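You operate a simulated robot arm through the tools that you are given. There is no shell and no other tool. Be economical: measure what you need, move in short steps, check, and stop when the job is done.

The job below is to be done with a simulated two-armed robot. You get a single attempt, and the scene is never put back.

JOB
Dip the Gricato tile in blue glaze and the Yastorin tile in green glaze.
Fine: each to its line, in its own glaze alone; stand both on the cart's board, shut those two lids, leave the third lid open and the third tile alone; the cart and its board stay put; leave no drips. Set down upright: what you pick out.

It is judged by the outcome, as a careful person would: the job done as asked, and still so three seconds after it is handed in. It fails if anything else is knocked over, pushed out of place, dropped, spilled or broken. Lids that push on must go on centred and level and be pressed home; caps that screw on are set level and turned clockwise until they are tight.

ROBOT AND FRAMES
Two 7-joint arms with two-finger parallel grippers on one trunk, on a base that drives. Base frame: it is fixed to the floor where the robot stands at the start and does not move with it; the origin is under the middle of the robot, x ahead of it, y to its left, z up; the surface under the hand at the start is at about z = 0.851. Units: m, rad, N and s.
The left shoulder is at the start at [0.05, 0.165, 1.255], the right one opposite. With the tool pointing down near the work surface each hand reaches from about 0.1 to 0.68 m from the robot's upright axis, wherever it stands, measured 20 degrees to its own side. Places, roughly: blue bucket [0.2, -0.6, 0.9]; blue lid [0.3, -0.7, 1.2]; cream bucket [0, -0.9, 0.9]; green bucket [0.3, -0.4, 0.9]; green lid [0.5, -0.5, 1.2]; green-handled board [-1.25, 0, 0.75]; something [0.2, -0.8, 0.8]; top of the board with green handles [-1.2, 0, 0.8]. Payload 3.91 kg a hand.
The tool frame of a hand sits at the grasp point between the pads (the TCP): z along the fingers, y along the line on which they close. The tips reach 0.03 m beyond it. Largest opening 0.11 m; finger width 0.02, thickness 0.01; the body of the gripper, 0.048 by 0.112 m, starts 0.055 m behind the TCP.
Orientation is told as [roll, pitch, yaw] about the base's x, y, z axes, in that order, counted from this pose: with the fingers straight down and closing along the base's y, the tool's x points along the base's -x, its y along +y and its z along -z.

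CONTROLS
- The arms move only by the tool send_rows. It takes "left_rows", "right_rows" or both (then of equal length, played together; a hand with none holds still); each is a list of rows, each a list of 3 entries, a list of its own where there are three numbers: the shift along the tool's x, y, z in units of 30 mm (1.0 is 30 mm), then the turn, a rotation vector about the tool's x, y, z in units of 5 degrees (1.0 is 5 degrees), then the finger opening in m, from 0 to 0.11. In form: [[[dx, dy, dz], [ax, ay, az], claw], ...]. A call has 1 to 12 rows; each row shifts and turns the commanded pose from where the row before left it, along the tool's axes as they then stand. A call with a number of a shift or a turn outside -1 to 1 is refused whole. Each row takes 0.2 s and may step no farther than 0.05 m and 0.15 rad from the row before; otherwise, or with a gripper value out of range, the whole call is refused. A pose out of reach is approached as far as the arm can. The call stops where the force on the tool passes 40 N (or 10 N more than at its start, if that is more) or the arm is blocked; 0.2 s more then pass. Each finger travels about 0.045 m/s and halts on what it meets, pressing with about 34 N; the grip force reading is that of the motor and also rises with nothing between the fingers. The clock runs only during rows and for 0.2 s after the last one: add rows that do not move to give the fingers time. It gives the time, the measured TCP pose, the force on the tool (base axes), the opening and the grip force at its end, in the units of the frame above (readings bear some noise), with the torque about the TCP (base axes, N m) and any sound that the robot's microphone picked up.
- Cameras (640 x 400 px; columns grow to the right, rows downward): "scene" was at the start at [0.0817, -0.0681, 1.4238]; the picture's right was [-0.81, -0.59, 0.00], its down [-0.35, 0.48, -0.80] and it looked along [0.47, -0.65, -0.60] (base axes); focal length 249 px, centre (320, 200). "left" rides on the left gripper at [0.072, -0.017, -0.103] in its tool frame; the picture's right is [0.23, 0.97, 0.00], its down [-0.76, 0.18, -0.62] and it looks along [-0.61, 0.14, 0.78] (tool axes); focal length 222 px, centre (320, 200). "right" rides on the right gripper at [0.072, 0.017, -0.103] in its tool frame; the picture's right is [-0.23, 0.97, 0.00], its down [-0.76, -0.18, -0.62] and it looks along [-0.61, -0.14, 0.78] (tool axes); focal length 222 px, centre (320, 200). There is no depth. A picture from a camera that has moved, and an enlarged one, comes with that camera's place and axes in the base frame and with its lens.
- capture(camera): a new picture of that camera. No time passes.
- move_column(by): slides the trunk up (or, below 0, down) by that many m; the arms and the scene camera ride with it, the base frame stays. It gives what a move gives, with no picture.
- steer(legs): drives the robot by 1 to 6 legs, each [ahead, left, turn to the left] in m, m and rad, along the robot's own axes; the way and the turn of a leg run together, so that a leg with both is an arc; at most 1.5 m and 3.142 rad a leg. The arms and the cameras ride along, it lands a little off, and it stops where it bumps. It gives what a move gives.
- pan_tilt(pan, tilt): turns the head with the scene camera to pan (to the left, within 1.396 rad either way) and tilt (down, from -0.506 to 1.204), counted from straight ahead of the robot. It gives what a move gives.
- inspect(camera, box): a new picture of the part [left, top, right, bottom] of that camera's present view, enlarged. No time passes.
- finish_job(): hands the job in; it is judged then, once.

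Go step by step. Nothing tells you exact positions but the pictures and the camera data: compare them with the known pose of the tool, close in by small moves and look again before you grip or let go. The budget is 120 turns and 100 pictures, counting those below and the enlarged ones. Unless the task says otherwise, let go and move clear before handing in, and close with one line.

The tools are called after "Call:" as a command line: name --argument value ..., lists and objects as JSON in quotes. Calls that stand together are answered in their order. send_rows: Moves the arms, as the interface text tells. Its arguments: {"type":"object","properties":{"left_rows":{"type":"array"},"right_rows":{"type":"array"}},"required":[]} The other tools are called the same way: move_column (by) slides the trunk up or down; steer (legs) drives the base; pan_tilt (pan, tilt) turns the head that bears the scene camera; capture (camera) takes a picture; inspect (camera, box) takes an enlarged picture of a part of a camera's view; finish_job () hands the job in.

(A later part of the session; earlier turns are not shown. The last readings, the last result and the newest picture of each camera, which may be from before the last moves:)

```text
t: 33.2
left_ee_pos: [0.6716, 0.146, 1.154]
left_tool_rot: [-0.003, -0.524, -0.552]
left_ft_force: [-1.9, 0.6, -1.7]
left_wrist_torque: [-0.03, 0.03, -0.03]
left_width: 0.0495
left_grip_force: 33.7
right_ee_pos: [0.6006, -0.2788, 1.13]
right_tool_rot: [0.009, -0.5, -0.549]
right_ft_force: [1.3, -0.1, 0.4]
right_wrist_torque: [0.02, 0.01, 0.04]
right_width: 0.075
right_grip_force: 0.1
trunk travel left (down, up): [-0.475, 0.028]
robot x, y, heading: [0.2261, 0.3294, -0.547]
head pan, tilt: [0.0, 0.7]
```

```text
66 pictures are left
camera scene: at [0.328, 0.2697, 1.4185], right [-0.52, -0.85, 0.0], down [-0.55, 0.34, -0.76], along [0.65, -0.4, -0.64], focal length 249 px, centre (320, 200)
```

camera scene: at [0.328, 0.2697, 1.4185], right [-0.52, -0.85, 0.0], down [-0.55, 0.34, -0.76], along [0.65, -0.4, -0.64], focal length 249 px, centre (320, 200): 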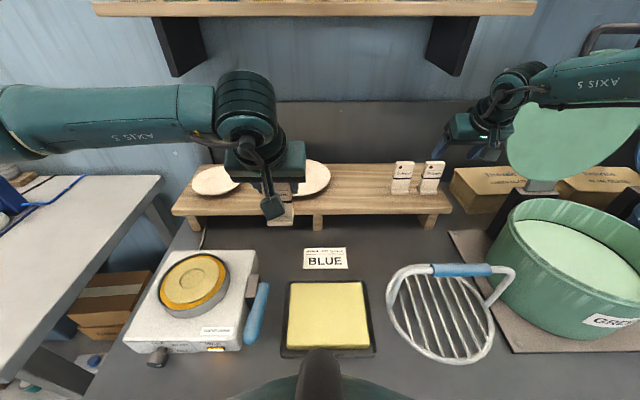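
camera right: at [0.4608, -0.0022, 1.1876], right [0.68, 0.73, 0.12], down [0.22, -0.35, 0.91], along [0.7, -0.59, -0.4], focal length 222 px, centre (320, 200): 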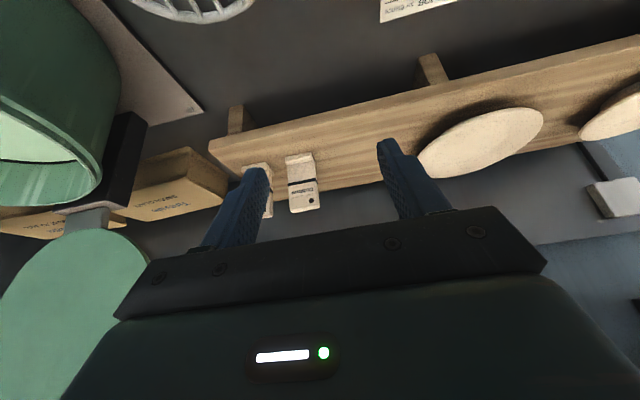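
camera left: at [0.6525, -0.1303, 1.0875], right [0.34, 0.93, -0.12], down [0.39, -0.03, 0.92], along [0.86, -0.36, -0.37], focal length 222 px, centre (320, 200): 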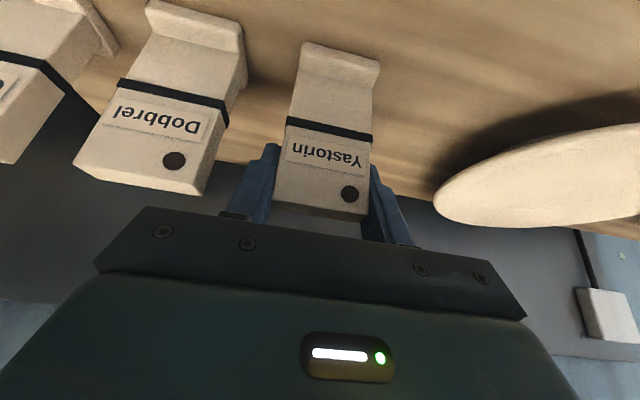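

The right forearm would foul the open green lid, so I'll dip Yastorin first, shut the green lid, then fetch Gricato freely. Retract the right hand and drive right along the bench so the left hand hangs over the green bucket.

Call:
send_rows --right_rows '[[[0.877, 0, -0.48], [0, 0, 0], 0.075], [[0.877, 0, -0.48], [0, 0, 0], 0.075], [[0.877, 0, -0.48], [0, 0, 0], 0.075], [[0.877, 0, -0.48], [0, 0, 0], 0.075], [[0.877, 0, -0.48], [0, 0, 0], 0.075], [[0.877, 0, -0.48], [0, 0, 0], 0.075], [[0.877, 0, -0.48], [0, 0, 0], 0.075], [[0.877, 0, -0.48], [0, 0, 0], 0.075], [[0.877, 0, -0.48], [0, 0, 0], 0.075]]'

Call:
steer --legs '[[-0.02, -0.3, 0], [0, -0.35, 0]]'

Call:
capture --camera "scene"

Call:
capture --camera "left"

```text
t: 35.2
left_ee_pos: [0.6698, 0.146, 1.1558]
left_tool_rot: [-0.002, -0.526, -0.551]
left_ft_force: [0.5, -0.4, -0.4]
left_wrist_torque: [-0.02, 0.0, -0.01]
left_width: 0.0495
left_grip_force: 34.3
right_ee_pos: [0.3692, -0.1365, 1.1305]
right_tool_rot: [0.007, -0.502, -0.551]
right_ft_force: [0.7, -0.5, 1.2]
right_wrist_torque: [0.0, -0.01, 0.01]
right_width: 0.0747
right_grip_force: 0.1
trunk travel left (down, up): [-0.475, 0.028]
robot x, y, heading: [0.2318, 0.3257, -0.552]
head pan, tilt: [0.0, 0.7]
```

```text
t: 41.6
left_ee_pos: [0.3171, -0.3938, 1.1544]
left_tool_rot: [-0.003, -0.526, -0.547]
left_ft_force: [-0.9, -0.8, -2.0]
left_wrist_torque: [-0.04, 0.01, -0.01]
left_width: 0.0495
left_grip_force: 33.7
right_ee_pos: [0.0171, -0.6784, 1.1297]
right_tool_rot: [0.007, -0.5, -0.543]
right_ft_force: [0.0, 0.3, 0.4]
right_wrist_torque: [-0.01, -0.01, 0.01]
right_width: 0.075
right_grip_force: 0.2
trunk travel left (down, up): [-0.475, 0.028]
robot x, y, heading: [-0.1265, -0.2173, -0.545]
head pan, tilt: [0.0, 0.7]
```

```text
65 pictures are left
camera scene: at [-0.0262, -0.2724, 1.4185], right [-0.52, -0.85, 0.0], down [-0.55, 0.33, -0.76], along [0.65, -0.4, -0.64], focal length 249 px, centre (320, 200)
```

scene: 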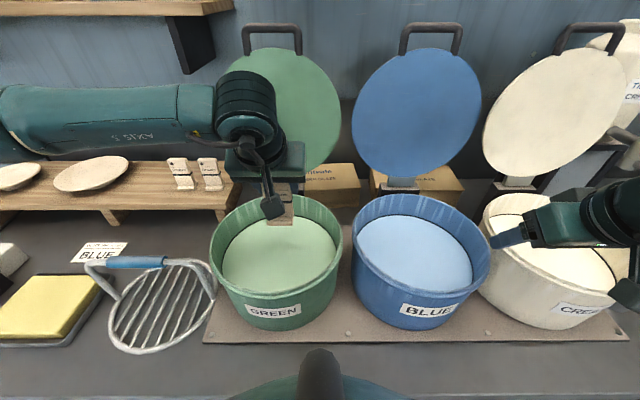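

```text
64 pictures are left
camera left: at [0.2116, -0.3488, 1.2078], right [0.34, 0.93, -0.12], down [0.39, -0.03, 0.92], along [0.86, -0.36, -0.37], focal length 222 px, centre (320, 200)
```

left: 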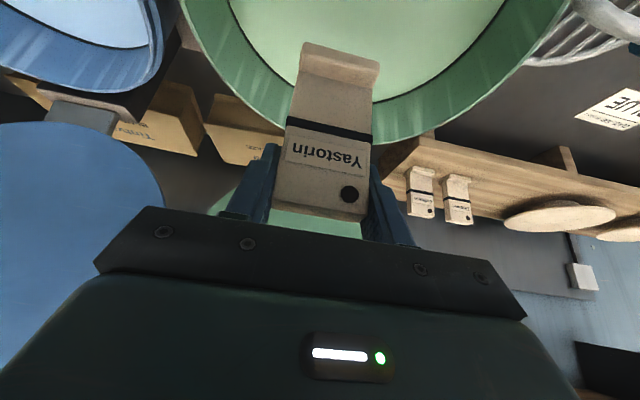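

Yastorin hangs over the green bucket (bucket centre ≈ x' 0.51 in bench axes). I move it forward to the middle and lower to just above the glaze, then look.

Call:
send_rows --left_rows '[[[-0.674, 0.22, 0.389], [0, 0, 0], 0.04], [[-0.674, 0.22, 0.389], [0, 0, 0], 0.04], [[-0.674, 0.22, 0.389], [0, 0, 0], 0.04], [[0.4, 0, 0.693], [0, 0, 0], 0.04], [[0.4, 0, 0.693], [0, 0, 0], 0.04], [[0.4, 0, 0.693], [0, 0, 0], 0.04], [[0.4, 0, 0.693], [0, 0, 0], 0.04], [[0.4, 0, 0.693], [0, 0, 0], 0.04], [[0, 0, 0], [0, 0, 0], 0.04]]'

Call:
capture --camera "left"

Call:
inspect --camera "scene" --box '[180, 120, 380, 320]'

```text
t: 43.6
left_ee_pos: [0.3898, -0.4145, 1.0336]
left_tool_rot: [-0.001, -0.526, -0.546]
left_ft_force: [-0.1, 0.1, -0.4]
left_wrist_torque: [0.02, -0.04, 0.03]
left_width: 0.0494
left_grip_force: 34.0
right_ee_pos: [0.0182, -0.6789, 1.1301]
right_tool_rot: [0.007, -0.501, -0.544]
right_ft_force: [-0.3, -0.2, 0.3]
right_wrist_torque: [-0.01, 0.01, -0.03]
right_width: 0.0752
right_grip_force: 0.1
trunk travel left (down, up): [-0.475, 0.028]
robot x, y, heading: [-0.123, -0.2129, -0.545]
head pan, tilt: [0.0, 0.7]
```

```text
63 pictures are left
camera left: at [0.2828, -0.3674, 1.0875], right [0.34, 0.93, -0.12], down [0.39, -0.03, 0.92], along [0.86, -0.36, -0.37], focal length 222 px, centre (320, 200)
```

left: 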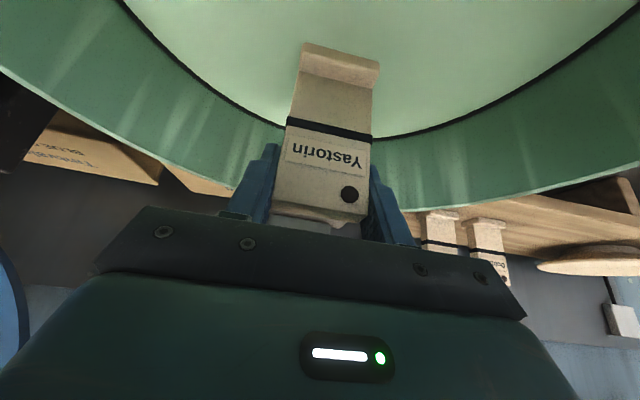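

```text
2.00 times, centred on (280, 220) of scene
camera zoom: at [-0.0262, -0.2722, 1.4186], right [-0.52, -0.85, 0.0], down [-0.55, 0.33, -0.76], along [0.65, -0.4, -0.64], focal length 498 px, centre (400, 160)
```

zoom: 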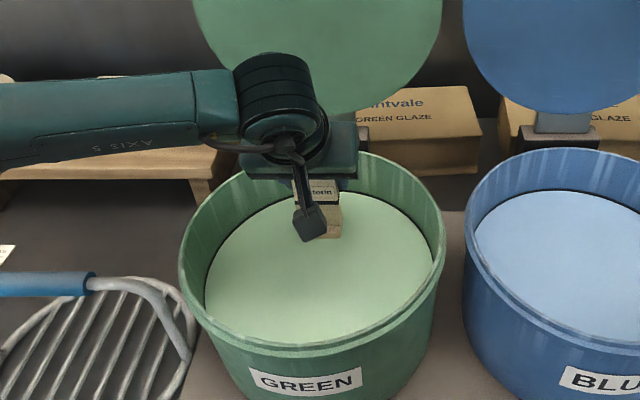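

Call:
send_rows --left_rows '[[[0.25, 0, 0.433], [0, 0, 0], 0.04], [[0.25, 0, 0.433], [0, 0, 0], 0.04], [[0, 0, 0], [0, 0, 0], 0.04]]'

Call:
capture --camera "left"

Call:
inspect --camera "scene" --box '[260, 180, 340, 260]'

```text
t: 44.4
left_ee_pos: [0.388, -0.4131, 1.0044]
left_tool_rot: [-0.001, -0.525, -0.546]
left_ft_force: [0.4, 0.4, -1.4]
left_wrist_torque: [-0.01, -0.01, -0.03]
left_width: 0.0497
left_grip_force: 34.3
right_ee_pos: [0.0174, -0.6785, 1.1303]
right_tool_rot: [0.009, -0.499, -0.545]
right_ft_force: [0.0, -1.0, -0.5]
right_wrist_torque: [0.03, -0.03, 0.0]
right_width: 0.0749
right_grip_force: 0.1
trunk travel left (down, up): [-0.475, 0.028]
robot x, y, heading: [-0.1229, -0.2156, -0.549]
head pan, tilt: [0.0, 0.7]
```

```text
61 pictures are left
camera left: at [0.2821, -0.3675, 1.057], right [0.34, 0.93, -0.12], down [0.39, -0.03, 0.92], along [0.86, -0.36, -0.37], focal length 222 px, centre (320, 200)
```

left: 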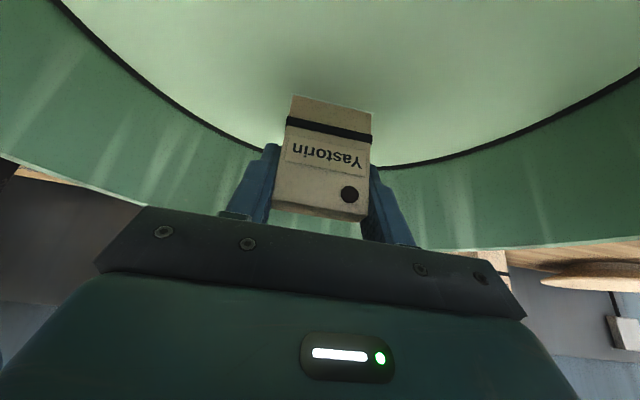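

```text
5.00 times, centred on (300, 220) of scene
camera zoom: at [-0.0262, -0.2722, 1.4185], right [-0.52, -0.85, 0.0], down [-0.55, 0.33, -0.76], along [0.65, -0.4, -0.64], focal length 1246 px, centre (420, 100)
```

zoom: 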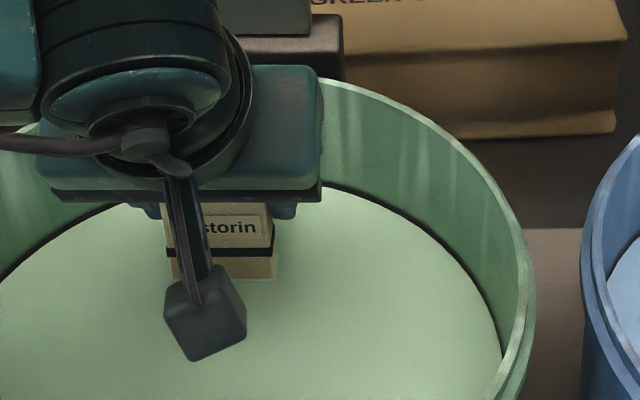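

The glaze is higher than I estimated (≈0.949); the waterline is now about 16 mm below the band. I lower 11 mm more and check.

Call:
send_rows --left_rows '[[[0.183, 0, 0.318], [0, 0, 0], 0.04], [[0, 0, 0], [0, 0, 0], 0.04]]'

Call:
inspect --camera "left" --box '[250, 60, 410, 220]'

```text
t: 45.0
left_ee_pos: [0.3886, -0.4136, 0.9942]
left_tool_rot: [-0.002, -0.525, -0.548]
left_ft_force: [0.0, 0.6, -1.9]
left_wrist_torque: [0.0, -0.01, 0.02]
left_width: 0.0495
left_grip_force: 33.8
right_ee_pos: [0.0177, -0.6789, 1.1306]
right_tool_rot: [0.006, -0.5, -0.545]
right_ft_force: [-0.4, 0.4, -0.8]
right_wrist_torque: [0.0, 0.0, 0.02]
right_width: 0.0753
right_grip_force: 0.1
trunk travel left (down, up): [-0.475, 0.028]
robot x, y, heading: [-0.123, -0.214, -0.542]
head pan, tilt: [0.0, 0.7]
```

```text
2.50 times, centred on (330, 140) of left
camera zoom: at [0.282, -0.3679, 1.0462], right [0.34, 0.93, -0.12], down [0.39, -0.03, 0.92], along [0.86, -0.36, -0.37], focal length 555 px, centre (295, 350)
```

zoom: 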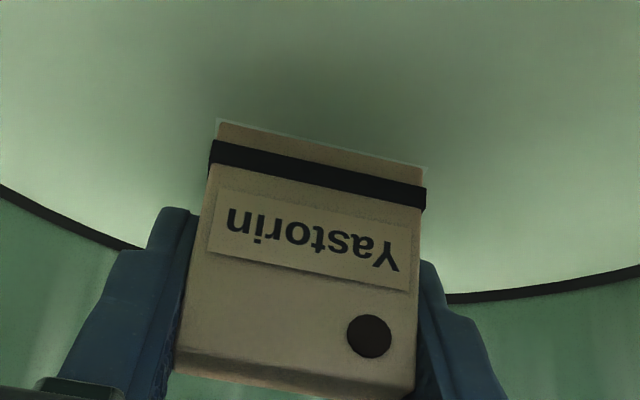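

Call:
send_rows --left_rows '[[[0.15, 0, 0.26], [0, 0, 0], 0.04], [[0, 0, 0], [0, 0, 0], 0.04]]'

Call:
inspect --camera "left" --box '[250, 60, 410, 220]'

```text
t: 45.6
left_ee_pos: [0.3889, -0.4149, 0.9844]
left_tool_rot: [-0.002, -0.526, -0.545]
left_ft_force: [0.3, -0.7, -0.9]
left_wrist_torque: [-0.02, 0.0, 0.03]
left_width: 0.0496
left_grip_force: 33.7
right_ee_pos: [0.0184, -0.6789, 1.1299]
right_tool_rot: [0.008, -0.502, -0.545]
right_ft_force: [-0.4, 0.0, 0.0]
right_wrist_torque: [0.0, 0.02, 0.0]
right_width: 0.0748
right_grip_force: 0.0
trunk travel left (down, up): [-0.475, 0.028]
robot x, y, heading: [-0.1259, -0.2158, -0.547]
head pan, tilt: [0.0, 0.7]
```

```text
2.50 times, centred on (330, 140) of left
camera zoom: at [0.2826, -0.3687, 1.0373], right [0.34, 0.93, -0.12], down [0.39, -0.03, 0.92], along [0.86, -0.36, -0.37], focal length 555 px, centre (295, 350)
```

zoom: 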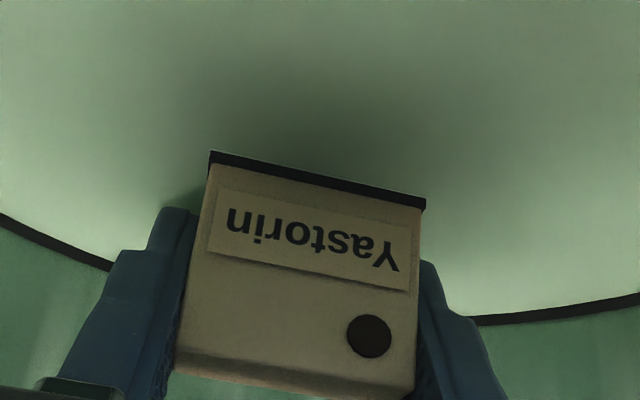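

The glaze line is mid-band. I dwell a second, then lift slowly and let it drip over the bucket.

Call:
send_rows --left_rows '[[[0, 0, 0], [0, 0, 0], 0.04], [[0, 0, 0], [0, 0, 0], 0.04], [[0, 0, 0], [0, 0, 0], 0.04], [[0, 0, 0], [0, 0, 0], 0.04], [[-0.15, 0, -0.26], [0, 0, 0], 0.04], [[-0.15, 0, -0.26], [0, 0, 0], 0.04], [[-0.15, 0, -0.26], [0, 0, 0], 0.04], [[-0.15, 0, -0.26], [0, 0, 0], 0.04], [[-0.15, 0, -0.26], [0, 0, 0], 0.04], [[-0.15, 0, -0.26], [0, 0, 0], 0.04], [[-0.15, 0, -0.26], [0, 0, 0], 0.04], [[-0.15, 0, -0.26], [0, 0, 0], 0.04]]'

Call:
send_rows --left_rows '[[[0, 0, 0], [0, 0, 0], 0.04], [[0, 0, 0], [0, 0, 0], 0.04], [[0, 0, 0], [0, 0, 0], 0.04], [[0, 0, 0], [0, 0, 0], 0.04], [[0, 0, 0], [0, 0, 0], 0.04], [[0, 0, 0], [0, 0, 0], 0.04], [[0, 0, 0], [0, 0, 0], 0.04], [[0, 0, 0], [0, 0, 0], 0.04], [[0, 0, 0], [0, 0, 0], 0.04], [[0, 0, 0], [0, 0, 0], 0.04], [[0, 0, 0], [0, 0, 0], 0.04], [[0, 0, 0], [0, 0, 0], 0.04]]'

Call:
capture --camera "left"

```text
t: 48.2
left_ee_pos: [0.3886, -0.4136, 1.0573]
left_tool_rot: [-0.002, -0.525, -0.548]
left_ft_force: [0.4, -0.5, -1.1]
left_wrist_torque: [0.02, 0.0, 0.0]
left_width: 0.0498
left_grip_force: 34.2
right_ee_pos: [0.0168, -0.6794, 1.1303]
right_tool_rot: [0.006, -0.501, -0.545]
right_ft_force: [0.2, 0.7, -0.4]
right_wrist_torque: [0.01, 0.01, 0.02]
right_width: 0.0752
right_grip_force: 0.0
trunk travel left (down, up): [-0.475, 0.028]
robot x, y, heading: [-0.1258, -0.2123, -0.545]
head pan, tilt: [0.0, 0.7]
```

```text
t: 50.8
left_ee_pos: [0.3881, -0.4142, 1.0556]
left_tool_rot: [-0.002, -0.524, -0.548]
left_ft_force: [-0.5, 0.6, -1.1]
left_wrist_torque: [0.0, 0.02, 0.0]
left_width: 0.0496
left_grip_force: 34.7
right_ee_pos: [0.0183, -0.6793, 1.1309]
right_tool_rot: [0.005, -0.5, -0.543]
right_ft_force: [-0.3, -0.1, 0.1]
right_wrist_torque: [-0.01, -0.02, 0.01]
right_width: 0.0751
right_grip_force: 0.1
trunk travel left (down, up): [-0.475, 0.028]
robot x, y, heading: [-0.1245, -0.2159, -0.548]
head pan, tilt: [0.0, 0.7]
```

```text
57 pictures are left
camera left: at [0.2823, -0.3686, 1.1097], right [0.34, 0.93, -0.12], down [0.39, -0.03, 0.92], along [0.86, -0.36, -0.37], focal length 222 px, centre (320, 200)
```

left: 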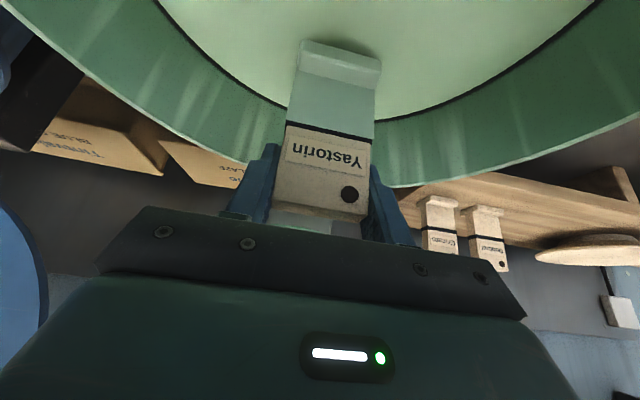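

Yastorin is neatly glazed up to its band. I keep it dripping over the green bucket while raising and tilting the right hand for the lid.

Call:
send_rows --left_rows '[[[0, 0, 0], [0, 0, 0], 0.04], [[0, 0, 0], [0, 0, 0], 0.04], [[0, 0, 0], [0, 0, 0], 0.04], [[0, 0, 0], [0, 0, 0], 0.04], [[0, 0, 0], [0, 0, 0], 0.04], [[0, 0, 0], [0, 0, 0], 0.04], [[0, 0, 0], [0, 0, 0], 0.04], [[0, 0, 0], [0, 0, 0], 0.04], [[0, 0, 0], [0, 0, 0], 0.04], [[0, 0, 0], [0, 0, 0], 0.04], [[0, 0, 0], [0, 0, 0], 0.04], [[0, 0, 0], [0, 0, 0], 0.04]]' --right_rows '[[[-0.4, 0, -0.731], [0, 0, 0], 0.075], [[-0.4, 0, -0.731], [0, 0, 0], 0.075], [[-0.4, 0, -0.731], [0, 0, 0], 0.075], [[-0.4, 0, -0.731], [0, 0, 0], 0.075], [[-0.4, 0, -0.731], [0, 0, 0], 0.075], [[-0.4, 0, -0.731], [0, 0, 0], 0.075], [[-0.4, 0, -0.731], [0, 0, 0], 0.075], [[-0.4, 0, -0.731], [0, 0, 0], 0.075], [[0, 0, 0], [0, -1, 0], 0.075], [[0, 0, 0], [0, -1, 0], 0.075], [[0, 0, 0], [0, -1, 0], 0.075], [[0, 0, 0], [0, 0, 0], 0.075]]'

Call:
send_rows --left_rows '[[[0, 0, 0], [0, 0, 0], 0.04], [[0, 0, 0], [0, 0, 0], 0.04], [[0, 0, 0], [0, 0, 0], 0.04], [[0, 0, 0], [0, 0, 0], 0.04], [[0, 0, 0], [0, 0, 0], 0.04], [[0, 0, 0], [0, 0, 0], 0.04], [[0, 0, 0], [0, 0, 0], 0.04], [[0, 0, 0], [0, 0, 0], 0.04], [[0, 0, 0], [0, 0, 0], 0.04], [[0, 0, 0], [0, 0, 0], 0.04], [[0, 0, 0], [0, 0, 0], 0.04], [[0, 0, 0], [0, 0, 0], 0.04]]'

Call:
capture --camera "right"

Call:
inspect --camera "left" --box '[230, 10, 450, 150]'

```text
t: 53.4
left_ee_pos: [0.3895, -0.4134, 1.0543]
left_tool_rot: [-0.002, -0.527, -0.547]
left_ft_force: [0.0, 0.3, 0.0]
left_wrist_torque: [0.01, -0.01, 0.04]
left_width: 0.0493
left_grip_force: 34.1
right_ee_pos: [0.0181, -0.6803, 1.3293]
right_tool_rot: [0.009, -0.762, -0.55]
right_ft_force: [0.0, 0.2, -0.3]
right_wrist_torque: [0.0, 0.0, 0.0]
right_width: 0.075
right_grip_force: 0.0
trunk travel left (down, up): [-0.475, 0.028]
robot x, y, heading: [-0.1255, -0.2132, -0.546]
head pan, tilt: [0.0, 0.7]
```

```text
t: 56.0
left_ee_pos: [0.3883, -0.4139, 1.0571]
left_tool_rot: [-0.001, -0.525, -0.547]
left_ft_force: [0.5, 0.0, -1.6]
left_wrist_torque: [0.01, 0.02, -0.05]
left_width: 0.0494
left_grip_force: 33.7
right_ee_pos: [0.017, -0.6796, 1.3295]
right_tool_rot: [0.009, -0.763, -0.548]
right_ft_force: [0.1, -0.3, 1.4]
right_wrist_torque: [0.02, 0.01, 0.01]
right_width: 0.0753
right_grip_force: 0.1
trunk travel left (down, up): [-0.475, 0.028]
robot x, y, heading: [-0.1257, -0.2131, -0.542]
head pan, tilt: [0.0, 0.7]
```

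```text
56 pictures are left
camera right: at [-0.0792, -0.6018, 1.3548], right [0.64, 0.75, 0.16], down [0.01, -0.22, 0.98], along [0.77, -0.62, -0.15], focal length 222 px, centre (320, 200)
```

right: 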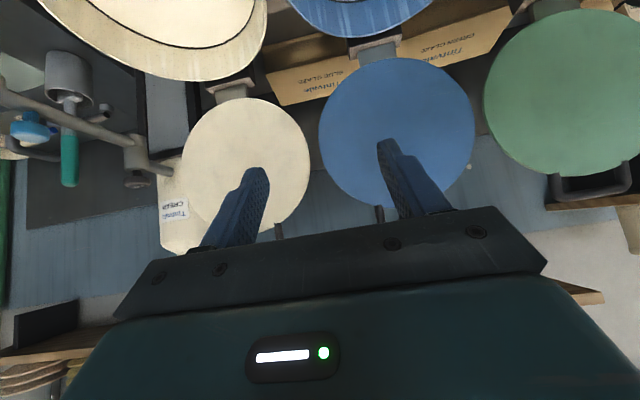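

```text
2.86 times, centred on (340, 80) of left
camera zoom: at [0.2823, -0.3686, 1.1097], right [0.34, 0.93, -0.12], down [0.39, -0.03, 0.92], along [0.86, -0.36, -0.37], focal length 635 px, centre (263, 543)
```

zoom: 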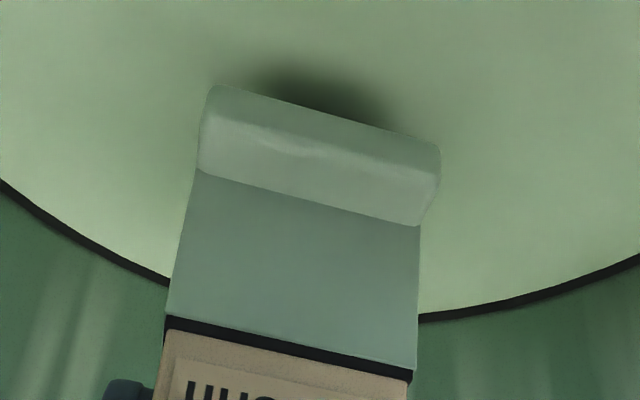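

No drops hang from the tile any more. Lids are nearly upright (hinge ≈ x' 0.66, z 1.03; handle bar ≈ z 1.36). I lift the left hand out and aside, and start rolling the right hand 90° so it can cage a handle bar.

Call:
send_rows --left_rows '[[[-0.417, 0, -0.722], [0, 0, 0], 0.04], [[-0.417, 0, -0.722], [0, 0, 0], 0.04], [[-0.417, 0, -0.722], [0, 0, 0], 0.04], [[-0.417, 0, -0.722], [0, 0, 0], 0.04], [[0, 0, 0], [0, 0, 0], 0.04], [[0.5, 0.7, -0.289], [0, 0, 0], 0.04], [[0.5, 0.7, -0.289], [0, 0, 0], 0.04], [[0.5, 0.7, -0.289], [0, 0, 0], 0.04], [[0.5, 0.7, -0.289], [0, 0, 0], 0.04], [[0.5, 0.7, -0.289], [0, 0, 0], 0.04], [[0, 0, 0], [0, 0, 0], 0.04], [[0, 0, 0], [0, 0, 0], 0.04]]' --right_rows '[[[0, 0, 0], [0, 0, 1], 0.075], [[0, 0, 0], [0, 0, 1], 0.075], [[0, 0, 0], [0, 0, 1], 0.075], [[0, 0, 0], [0, 0, 1], 0.075], [[0, 0, 0], [0, 0, 1], 0.075], [[0, 0, 0], [0, 0, 1], 0.075], [[0, 0, 0], [0, 0, 1], 0.075], [[0, 0, 0], [0, 0, 1], 0.075], [[0, 0, 0], [0, 0, 1], 0.075], [[0, 0, 0], [0, 0, 1], 0.075], [[0, 0, 0], [0, 0, 1], 0.075], [[0, 0, 0], [0, 0, 1], 0.075]]'

Call:
send_rows --right_rows '[[[0, 0, 0], [0, 0, 1], 0.06], [[0, 0, 0], [0, 0, 1], 0.06], [[0, 0, 0], [0, 0, 1], 0.06], [[0, 0, 0], [0, 0, 1], 0.06], [[0, 0, 0], [0, 0, 1], 0.06], [[0, 0, 0], [0, 0, 1], 0.06]]'

Call:
steer --legs '[[0, 0.26, 0]]'

Call:
capture --camera "right"

Call:
capture --camera "scene"

```text
t: 58.6
left_ee_pos: [0.3686, -0.2774, 1.1553]
left_tool_rot: [0.0, -0.527, -0.545]
left_ft_force: [0.1, 0.2, -2.0]
left_wrist_torque: [-0.02, 0.01, 0.01]
left_width: 0.0497
left_grip_force: 33.4
right_ee_pos: [0.0165, -0.6794, 1.3292]
right_tool_rot: [0.693, -0.346, -1.721]
right_ft_force: [0.4, 1.6, 0.0]
right_wrist_torque: [0.04, 0.02, 0.0]
right_width: 0.0747
right_grip_force: 0.1
trunk travel left (down, up): [-0.475, 0.028]
robot x, y, heading: [-0.123, -0.2164, -0.543]
head pan, tilt: [0.0, 0.7]
```

```text
t: 60.0
left_ee_pos: [0.3676, -0.2788, 1.1558]
left_tool_rot: [-0.001, -0.527, -0.546]
left_ft_force: [0.1, -0.4, -2.1]
left_wrist_torque: [-0.01, -0.03, 0.01]
left_width: 0.0497
left_grip_force: 34.1
right_ee_pos: [0.0186, -0.6798, 1.3298]
right_tool_rot: [0.761, 0.008, -2.115]
right_ft_force: [-0.6, 0.6, 0.3]
right_wrist_torque: [-0.01, 0.02, 0.02]
right_width: 0.0599
right_grip_force: 0.2
trunk travel left (down, up): [-0.475, 0.028]
robot x, y, heading: [-0.1252, -0.2136, -0.544]
head pan, tilt: [0.0, 0.7]
```

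```text
t: 62.9
left_ee_pos: [0.5003, -0.0572, 1.1572]
left_tool_rot: [-0.003, -0.526, -0.541]
left_ft_force: [0.9, 0.5, -1.5]
left_wrist_torque: [0.01, 0.03, 0.0]
left_width: 0.0496
left_grip_force: 34.0
right_ee_pos: [0.1522, -0.4607, 1.3311]
right_tool_rot: [0.762, 0.007, -2.106]
right_ft_force: [-0.2, -0.6, -0.3]
right_wrist_torque: [0.03, -0.01, 0.01]
right_width: 0.0602
right_grip_force: 0.1
trunk travel left (down, up): [-0.475, 0.028]
robot x, y, heading: [0.0102, -0.0004, -0.544]
head pan, tilt: [0.0, 0.7]
```

```text
54 pictures are left
camera right: at [0.1386, -0.369, 1.4172], right [0.49, -0.56, 0.67], down [-0.87, -0.37, 0.32], along [0.07, -0.74, -0.67], focal length 222 px, centre (320, 200)
```

right: 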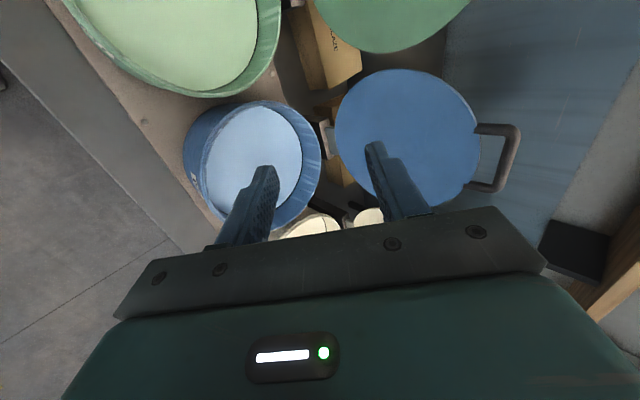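

```text
53 pictures are left
camera scene: at [0.1064, -0.0531, 1.4185], right [-0.52, -0.86, 0.0], down [-0.55, 0.33, -0.76], along [0.66, -0.39, -0.64], focal length 249 px, centre (320, 200)
```

scene: 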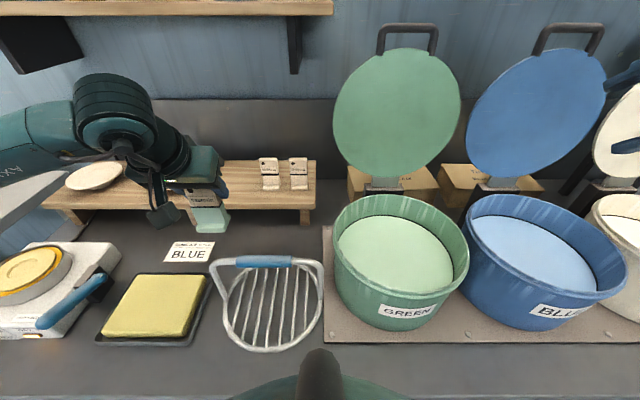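

Roll achieved without trouble; both dry and wet tiles look fine. I bring the right hand up and in front of the green handle at a pre-approach pose.

Call:
send_rows --right_rows '[[[0.593, 0.921, 0.272], [0, 0, 0], 0.06], [[0.593, 0.921, 0.272], [0, 0, 0], 0.06], [[0.593, 0.921, 0.272], [0, 0, 0], 0.06], [[0.593, 0.921, 0.272], [0, 0, 0], 0.06], [[0.593, 0.921, 0.272], [0, 0, 0], 0.06], [[0.593, 0.921, 0.272], [0, 0, 0], 0.06], [[0.593, 0.921, 0.272], [0, 0, 0], 0.06], [[0.593, 0.921, 0.272], [0, 0, 0], 0.06], [[0.593, 0.921, 0.272], [0, 0, 0], 0.06]]'

Call:
capture --camera "right"

Call:
pan_tilt --pan -0.3 --tilt 0.3

Call:
capture --camera "scene"

```text
t: 64.9
left_ee_pos: [0.4994, -0.0572, 1.1571]
left_tool_rot: [-0.002, -0.525, -0.541]
left_ft_force: [-0.7, 1.2, -1.1]
left_wrist_torque: [-0.03, -0.03, 0.03]
left_width: 0.0496
left_grip_force: 33.7
right_ee_pos: [0.3942, -0.4505, 1.4353]
right_tool_rot: [0.763, 0.007, -2.107]
right_ft_force: [0.4, -0.6, 0.6]
right_wrist_torque: [-0.03, 0.0, -0.02]
right_width: 0.06
right_grip_force: 0.2
right hand out of reach, approached as far as the arm can: row 8, 9
trunk travel left (down, up): [-0.475, 0.028]
robot x, y, heading: [0.0082, 0.0059, -0.545]
head pan, tilt: [0.0, 0.7]
```

```text
52 pictures are left
camera right: at [0.3809, -0.3579, 1.5233], right [0.49, -0.56, 0.67], down [-0.87, -0.37, 0.32], along [0.07, -0.74, -0.67], focal length 222 px, centre (320, 200)
```

right: 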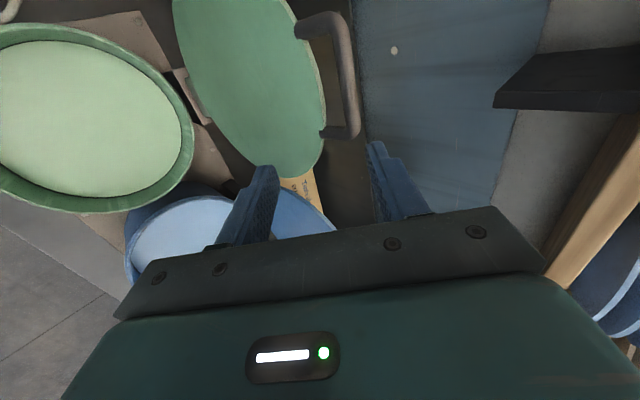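

```text
t: 65.7
left_ee_pos: [0.5006, -0.0563, 1.1555]
left_tool_rot: [-0.003, -0.526, -0.541]
left_ft_force: [-0.1, -0.5, -1.2]
left_wrist_torque: [-0.01, 0.01, -0.05]
left_width: 0.0496
left_grip_force: 34.3
right_ee_pos: [0.3948, -0.4505, 1.4351]
right_tool_rot: [0.762, 0.007, -2.106]
right_ft_force: [-0.3, -0.7, 0.1]
right_wrist_torque: [-0.02, -0.02, 0.02]
right_width: 0.0602
right_grip_force: 0.1
trunk travel left (down, up): [-0.475, 0.028]
robot x, y, heading: [0.0068, 0.0066, -0.546]
head pan, tilt: [-0.3, 0.3]
```

```text
51 pictures are left
camera scene: at [0.0957, -0.079, 1.4546], right [-0.75, -0.67, 0.0], down [-0.2, 0.22, -0.96], along [0.64, -0.71, -0.3], focal length 249 px, centre (320, 200)
```

scene: 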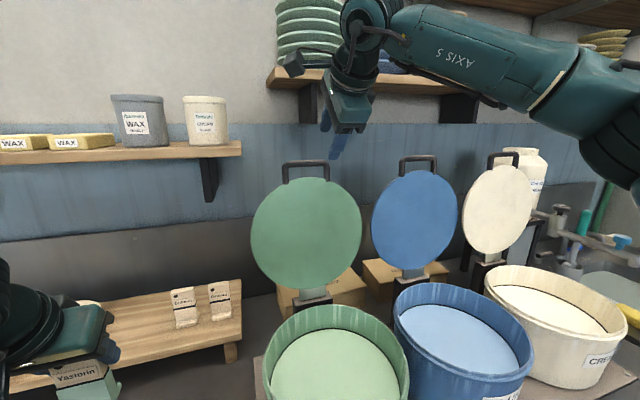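

Handle is in clear view; reach is the limit at this height. I tilt the right hand flatter (about 70° forward) and nudge the base 2 cm closer.

Call:
send_rows --right_rows '[[[0, 0, 0], [-1, 0, 0], 0.06], [[0, 0, 0], [-1, 0, 0], 0.06], [[0, 0, 0], [-1, 0, 0], 0.06], [[0, 0, 0], [-1, 0, 0], 0.06], [[0, 0, 0], [-1, 0, 0], 0.06]]'

Call:
steer --legs '[[0.018, 0, 0]]'

Call:
send_rows --right_rows '[[[0.35, 0, 0.6], [0, 0, 0], 0.06], [[0.35, 0, 0.6], [0, 0, 0], 0.06]]'

Call:
capture --camera "right"

Call:
capture --camera "scene"

```text
t: 66.9
left_ee_pos: [0.4999, -0.0574, 1.1566]
left_tool_rot: [-0.001, -0.524, -0.541]
left_ft_force: [0.0, -1.0, -1.4]
left_wrist_torque: [0.02, 0.0, -0.05]
left_width: 0.0491
left_grip_force: 34.3
right_ee_pos: [0.3977, -0.4474, 1.4357]
right_tool_rot: [1.198, 0.008, -2.106]
right_ft_force: [0.1, 0.7, -0.3]
right_wrist_torque: [0.02, -0.01, 0.02]
right_width: 0.0599
right_grip_force: 0.0
trunk travel left (down, up): [-0.475, 0.028]
robot x, y, heading: [0.0066, 0.0074, -0.542]
head pan, tilt: [-0.3, 0.3]
```

```text
t: 67.7
left_ee_pos: [0.5158, -0.0669, 1.1572]
left_tool_rot: [-0.002, -0.523, -0.541]
left_ft_force: [-1.2, 0.3, -0.5]
left_wrist_torque: [-0.01, 0.03, -0.01]
left_width: 0.0492
left_grip_force: 34.2
right_ee_pos: [0.4119, -0.4566, 1.435]
right_tool_rot: [1.199, 0.007, -2.107]
right_ft_force: [-0.4, 0.2, 0.3]
right_wrist_torque: [-0.01, -0.03, 0.01]
right_width: 0.06
right_grip_force: 0.0
trunk travel left (down, up): [-0.475, 0.028]
robot x, y, heading: [0.021, -0.0068, -0.539]
head pan, tilt: [-0.3, 0.3]
```

```text
t: 68.3
left_ee_pos: [0.5165, -0.0673, 1.1558]
left_tool_rot: [-0.001, -0.523, -0.542]
left_ft_force: [0.8, -0.1, -0.8]
left_wrist_torque: [0.0, 0.0, 0.03]
left_width: 0.0495
left_grip_force: 34.0
right_ee_pos: [0.4521, -0.458, 1.4234]
right_tool_rot: [1.199, 0.006, -2.108]
right_ft_force: [-0.5, 0.7, -0.5]
right_wrist_torque: [0.03, 0.03, -0.02]
right_width: 0.06
right_grip_force: 0.1
trunk travel left (down, up): [-0.475, 0.028]
robot x, y, heading: [0.0218, -0.0084, -0.541]
head pan, tilt: [-0.3, 0.3]
```

```text
50 pictures are left
camera right: at [0.4119, -0.3495, 1.477], right [0.18, -0.38, 0.91], down [-0.94, -0.33, 0.06], along [0.27, -0.87, -0.42], focal length 222 px, centre (320, 200)
```

right: 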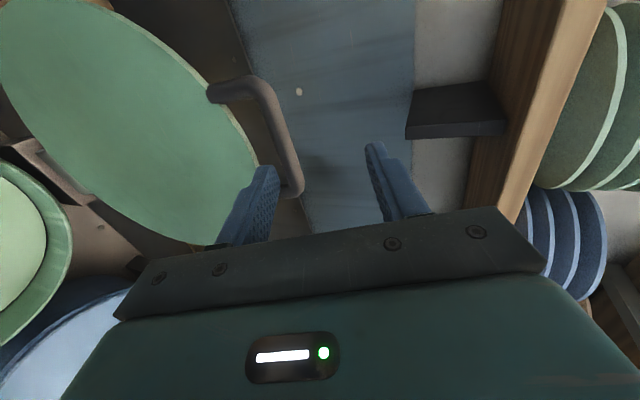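

```text
49 pictures are left
camera scene: at [0.1118, -0.0889, 1.4545], right [-0.75, -0.67, 0.0], down [-0.2, 0.22, -0.95], along [0.64, -0.71, -0.3], focal length 249 px, centre (320, 200)
```

scene: 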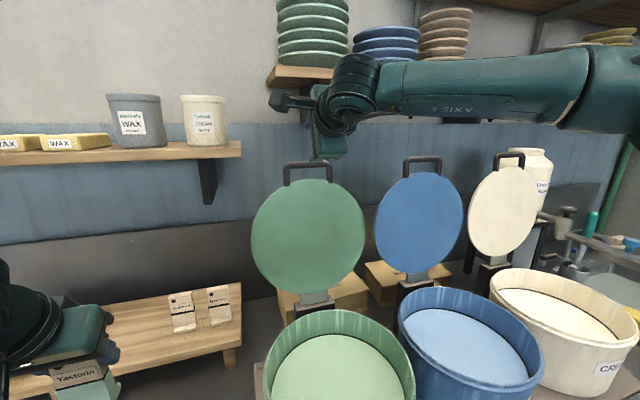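

The bar is at about (x' 0.69, z 1.36). I line up in front of it with a narrower opening.

Call:
send_rows --right_rows '[[[0, -0.52, 0.365], [0, 0, 0], 0.04], [[0, -0.52, 0.365], [0, 0, 0], 0.04], [[0, 0, 0], [0, 0, 0], 0.04], [[0, 0, 0.3], [0, 0, 0], 0.04]]'

Call:
capture --camera "right"

```text
t: 69.3
left_ee_pos: [0.5156, -0.067, 1.1575]
left_tool_rot: [-0.003, -0.523, -0.54]
left_ft_force: [-0.7, 0.5, -0.4]
left_wrist_torque: [-0.04, -0.02, -0.01]
left_width: 0.0497
left_grip_force: 33.9
right_ee_pos: [0.466, -0.466, 1.3826]
right_tool_rot: [1.199, 0.007, -2.107]
right_ft_force: [0.3, -0.1, 0.1]
right_wrist_torque: [-0.05, 0.0, -0.03]
right_width: 0.04
right_grip_force: 0.0
trunk travel left (down, up): [-0.475, 0.028]
robot x, y, heading: [0.0229, -0.0028, -0.536]
head pan, tilt: [-0.3, 0.3]
```

```text
48 pictures are left
camera right: at [0.4267, -0.3583, 1.4366], right [0.18, -0.38, 0.91], down [-0.94, -0.33, 0.06], along [0.27, -0.87, -0.42], focal length 222 px, centre (320, 200)
```

right: 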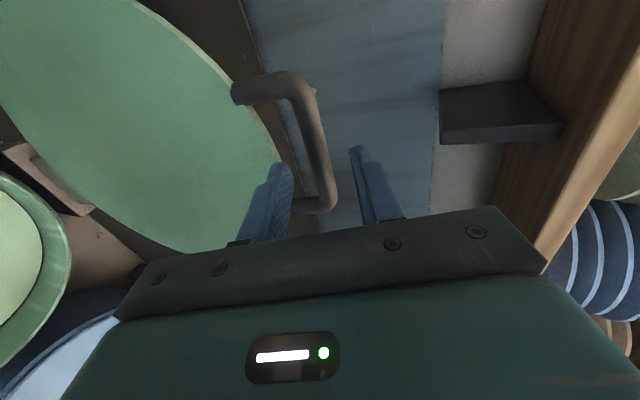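

The bar lies between the fingers, about 57 mm ahead. I advance 45 mm and close on it.

Call:
send_rows --right_rows '[[[0, 0, 0.5], [0, 0, 0], 0.04], [[0, 0, 0.5], [0, 0, 0], 0.04], [[0, 0, 0.5], [0, 0, 0], 0.04], [[0, 0, 0], [0, 0, 0], 0.04]]'

Call:
capture --camera "right"

```text
t: 70.3
left_ee_pos: [0.5153, -0.0672, 1.1565]
left_tool_rot: [-0.001, -0.526, -0.541]
left_ft_force: [1.2, 1.2, -1.7]
left_wrist_torque: [-0.01, -0.01, 0.01]
left_width: 0.0495
left_grip_force: 33.9
right_ee_pos: [0.5007, -0.4875, 1.3668]
right_tool_rot: [1.199, 0.006, -2.107]
right_ft_force: [-0.5, -0.5, -0.6]
right_wrist_torque: [0.0, 0.01, -0.01]
right_width: 0.0401
right_grip_force: 0.0
trunk travel left (down, up): [-0.475, 0.028]
robot x, y, heading: [0.0226, -0.0064, -0.542]
head pan, tilt: [-0.3, 0.3]
```

```text
47 pictures are left
camera right: at [0.4613, -0.3786, 1.421], right [0.18, -0.38, 0.91], down [-0.94, -0.33, 0.06], along [0.27, -0.87, -0.42], focal length 222 px, centre (320, 200)
```

right: 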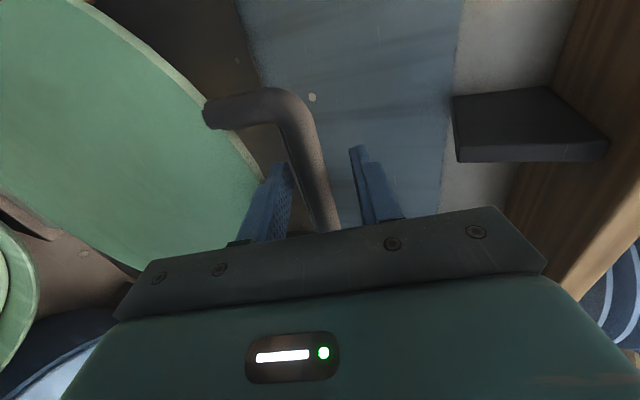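

Gripping the bar, then easing the lid forward past vertical along its arc.

Call:
send_rows --right_rows '[[[0, 0, 0], [0, 0, 0], 0.02], [[0, 0, 0], [0, 0, 0], 0.005], [[0, 0, 0], [0, 0, 0], 0.005], [[0, -0.243, -0.728], [0, 0, 0], 0.005], [[0, -0.293, -0.713], [0, 0, 0], 0.005], [[0, -0.343, -0.69], [0, 0, 0], 0.005], [[0, -0.393, -0.667], [0, 0, 0], 0.005]]'

Call:
capture --camera "scene"

```text
t: 71.9
left_ee_pos: [0.5149, -0.0659, 1.1559]
left_tool_rot: [-0.001, -0.525, -0.542]
left_ft_force: [0.1, 0.1, -0.2]
left_wrist_torque: [0.0, -0.01, -0.03]
left_width: 0.0495
left_grip_force: 34.0
right_ee_pos: [0.4221, -0.4387, 1.3622]
right_tool_rot: [1.203, 0.008, -2.106]
right_ft_force: [1.1, 2.3, 1.5]
right_wrist_torque: [0.35, -0.25, 0.11]
right_width: 0.0154
right_grip_force: 45.0
trunk travel left (down, up): [-0.475, 0.028]
robot x, y, heading: [0.0242, -0.0044, -0.537]
head pan, tilt: [-0.3, 0.3]
```

```text
46 pictures are left
camera scene: at [0.111, -0.0878, 1.4549], right [-0.75, -0.67, 0.0], down [-0.2, 0.22, -0.96], along [0.64, -0.71, -0.3], focal length 249 px, centre (320, 200)
```

scene: 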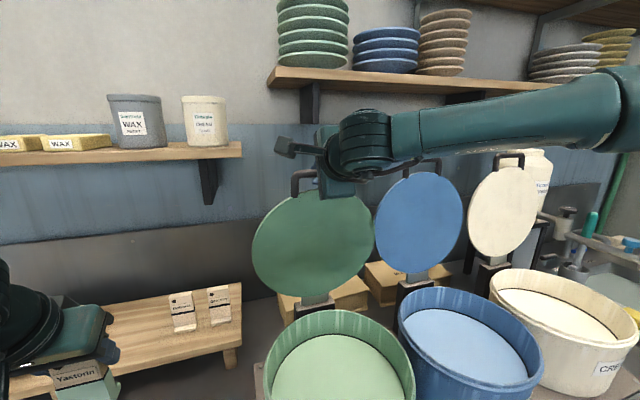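

The lid follows with little force. Continuing along the arc to about 42°, levelling the hand gradually.

Call:
send_rows --right_rows '[[[0, -0.424, -0.643], [0.6, 0, 0], 0.005], [[0, -0.5, -0.586], [0.6, 0, 0], 0.005], [[0, -0.567, -0.522], [0.6, 0, 0], 0.005], [[0, -0.626, -0.448], [0.6, 0, 0], 0.005], [[0, -0.675, -0.37], [0.6, 0, 0], 0.005], [[0, -0.717, -0.283], [0.6, 0, 0], 0.005], [[0, -0.746, -0.194], [0.6, 0, 0], 0.005], [[0, -0.761, -0.103], [0.6, 0, 0], 0.005]]'

Call:
capture --camera "scene"

```text
t: 73.2
left_ee_pos: [0.5188, -0.0677, 1.1547]
left_tool_rot: [-0.001, -0.521, -0.542]
left_ft_force: [0.0, 0.1, -2.1]
left_wrist_torque: [-0.01, 0.0, 0.0]
left_width: 0.0494
left_grip_force: 33.7
right_ee_pos: [0.3396, -0.3907, 1.3332]
right_tool_rot: [0.985, 0.004, -2.104]
right_ft_force: [13.6, -8.4, -5.9]
right_wrist_torque: [-1.49, -3.53, -0.19]
right_width: 0.0152
right_grip_force: 44.9
trunk travel left (down, up): [-0.475, 0.028]
robot x, y, heading: [0.0209, -0.0081, -0.543]
head pan, tilt: [-0.3, 0.3]
stopped in row 6 (right hand): the force on the tool passed its limit at 46 N (the readings are from after the stop); the commanded pose is now the measured one
```

```text
45 pictures are left
camera scene: at [0.1142, -0.0904, 1.454], right [-0.75, -0.67, 0.0], down [-0.2, 0.22, -0.95], along [0.64, -0.71, -0.3], focal length 249 px, centre (320, 200)
```

scene: 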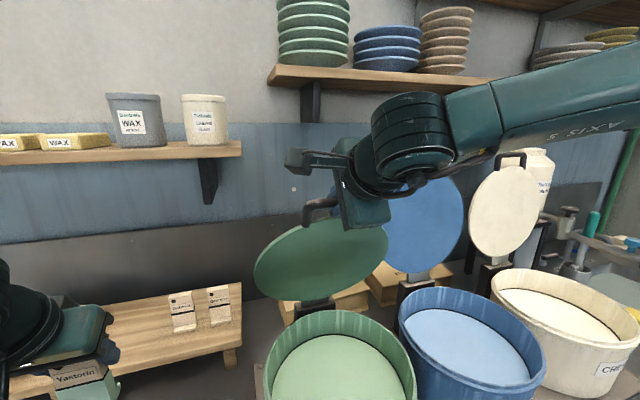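

The pivot binds in the tight grip, so I loosen the fingers to cage the bar rather than clamp it.

Call:
send_rows --right_rows '[[[0, 0, 0], [0, 0, 0], 0.03], [[0, 0, 0], [0, 0, 0], 0.03]]'

Call:
capture --camera "right"

Call:
inspect --camera "scene" --box '[230, 120, 470, 320]'

```text
t: 73.8
left_ee_pos: [0.5162, -0.0655, 1.1569]
left_tool_rot: [-0.001, -0.526, -0.54]
left_ft_force: [-0.7, -0.7, -1.2]
left_wrist_torque: [-0.02, -0.01, 0.0]
left_width: 0.0494
left_grip_force: 34.1
right_ee_pos: [0.335, -0.3877, 1.3364]
right_tool_rot: [0.984, 0.003, -2.102]
right_ft_force: [-5.1, -1.3, 13.2]
right_wrist_torque: [-0.2, -0.68, -0.08]
right_width: 0.0258
right_grip_force: 0.0
trunk travel left (down, up): [-0.475, 0.028]
robot x, y, heading: [0.0219, -0.0056, -0.542]
head pan, tilt: [-0.3, 0.3]
```

```text
44 pictures are left
camera right: at [0.3061, -0.2857, 1.4073], right [0.35, -0.47, 0.81], down [-0.92, -0.34, 0.19], along [0.19, -0.81, -0.55], focal length 222 px, centre (320, 200)
```

right: 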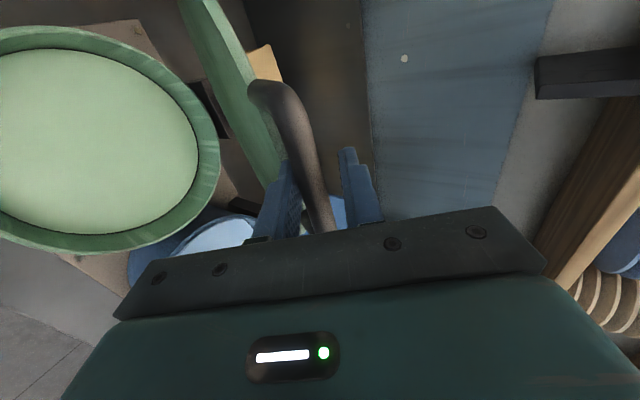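

```text
2.00 times, centred on (350, 220) of scene
camera zoom: at [0.1096, -0.0877, 1.4551], right [-0.75, -0.67, 0.0], down [-0.2, 0.22, -0.96], along [0.64, -0.71, -0.29], focal length 498 px, centre (260, 160)
```

zoom: 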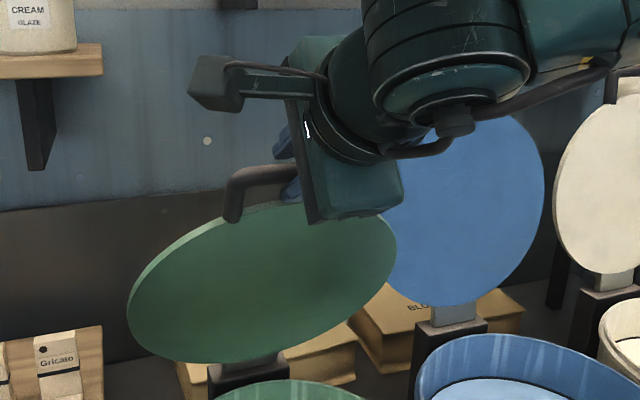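

Call:
send_rows --right_rows '[[[0, 0, 0], [0, 0, 0], 0.036], [[0, -0.697, -0.345], [0, 0, 0], 0.036], [[0, -0.721, -0.297], [0, 0, 0], 0.036], [[0, -0.739, -0.245], [0, 0, 0], 0.036], [[0, -0.754, -0.196], [0, 0, 0], 0.036]]'

Call:
capture --camera "right"

Call:
inspect --camera "scene" --box '[230, 120, 470, 320]'

```text
t: 75.0
left_ee_pos: [0.516, -0.0662, 1.1573]
left_tool_rot: [0.0, -0.527, -0.54]
left_ft_force: [0.4, -0.6, -2.2]
left_wrist_torque: [0.03, -0.02, -0.04]
left_width: 0.0496
left_grip_force: 34.0
right_ee_pos: [0.2704, -0.3474, 1.2796]
right_tool_rot: [0.982, 0.002, -2.103]
right_ft_force: [-6.0, 6.1, 8.7]
right_wrist_torque: [0.13, 0.12, 0.09]
right_width: 0.0348
right_grip_force: 0.2
trunk travel left (down, up): [-0.475, 0.028]
robot x, y, heading: [0.025, -0.0034, -0.54]
head pan, tilt: [-0.3, 0.3]
```

```text
42 pictures are left
camera right: at [0.2419, -0.2471, 1.3517], right [0.35, -0.47, 0.81], down [-0.92, -0.34, 0.2], along [0.18, -0.81, -0.55], focal length 222 px, centre (320, 200)
```

right: 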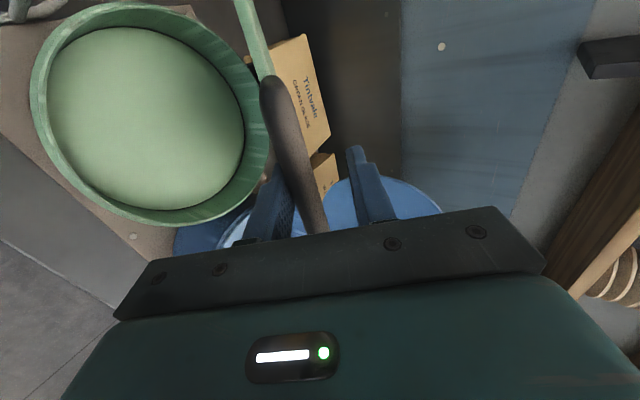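

```text
2.00 times, centred on (350, 220) of scene
camera zoom: at [0.1103, -0.0868, 1.4548], right [-0.75, -0.67, 0.0], down [-0.2, 0.22, -0.96], along [0.64, -0.71, -0.29], focal length 498 px, centre (260, 160)
```

zoom: 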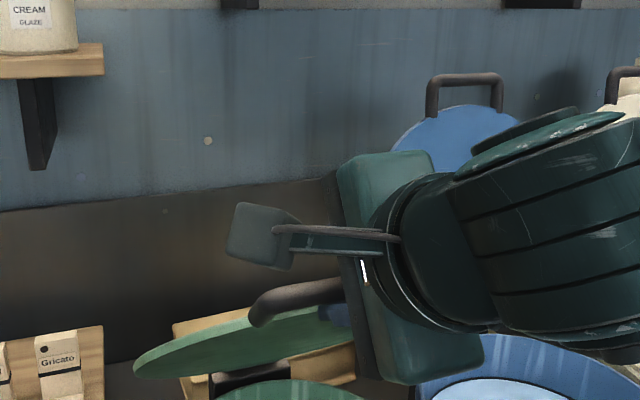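

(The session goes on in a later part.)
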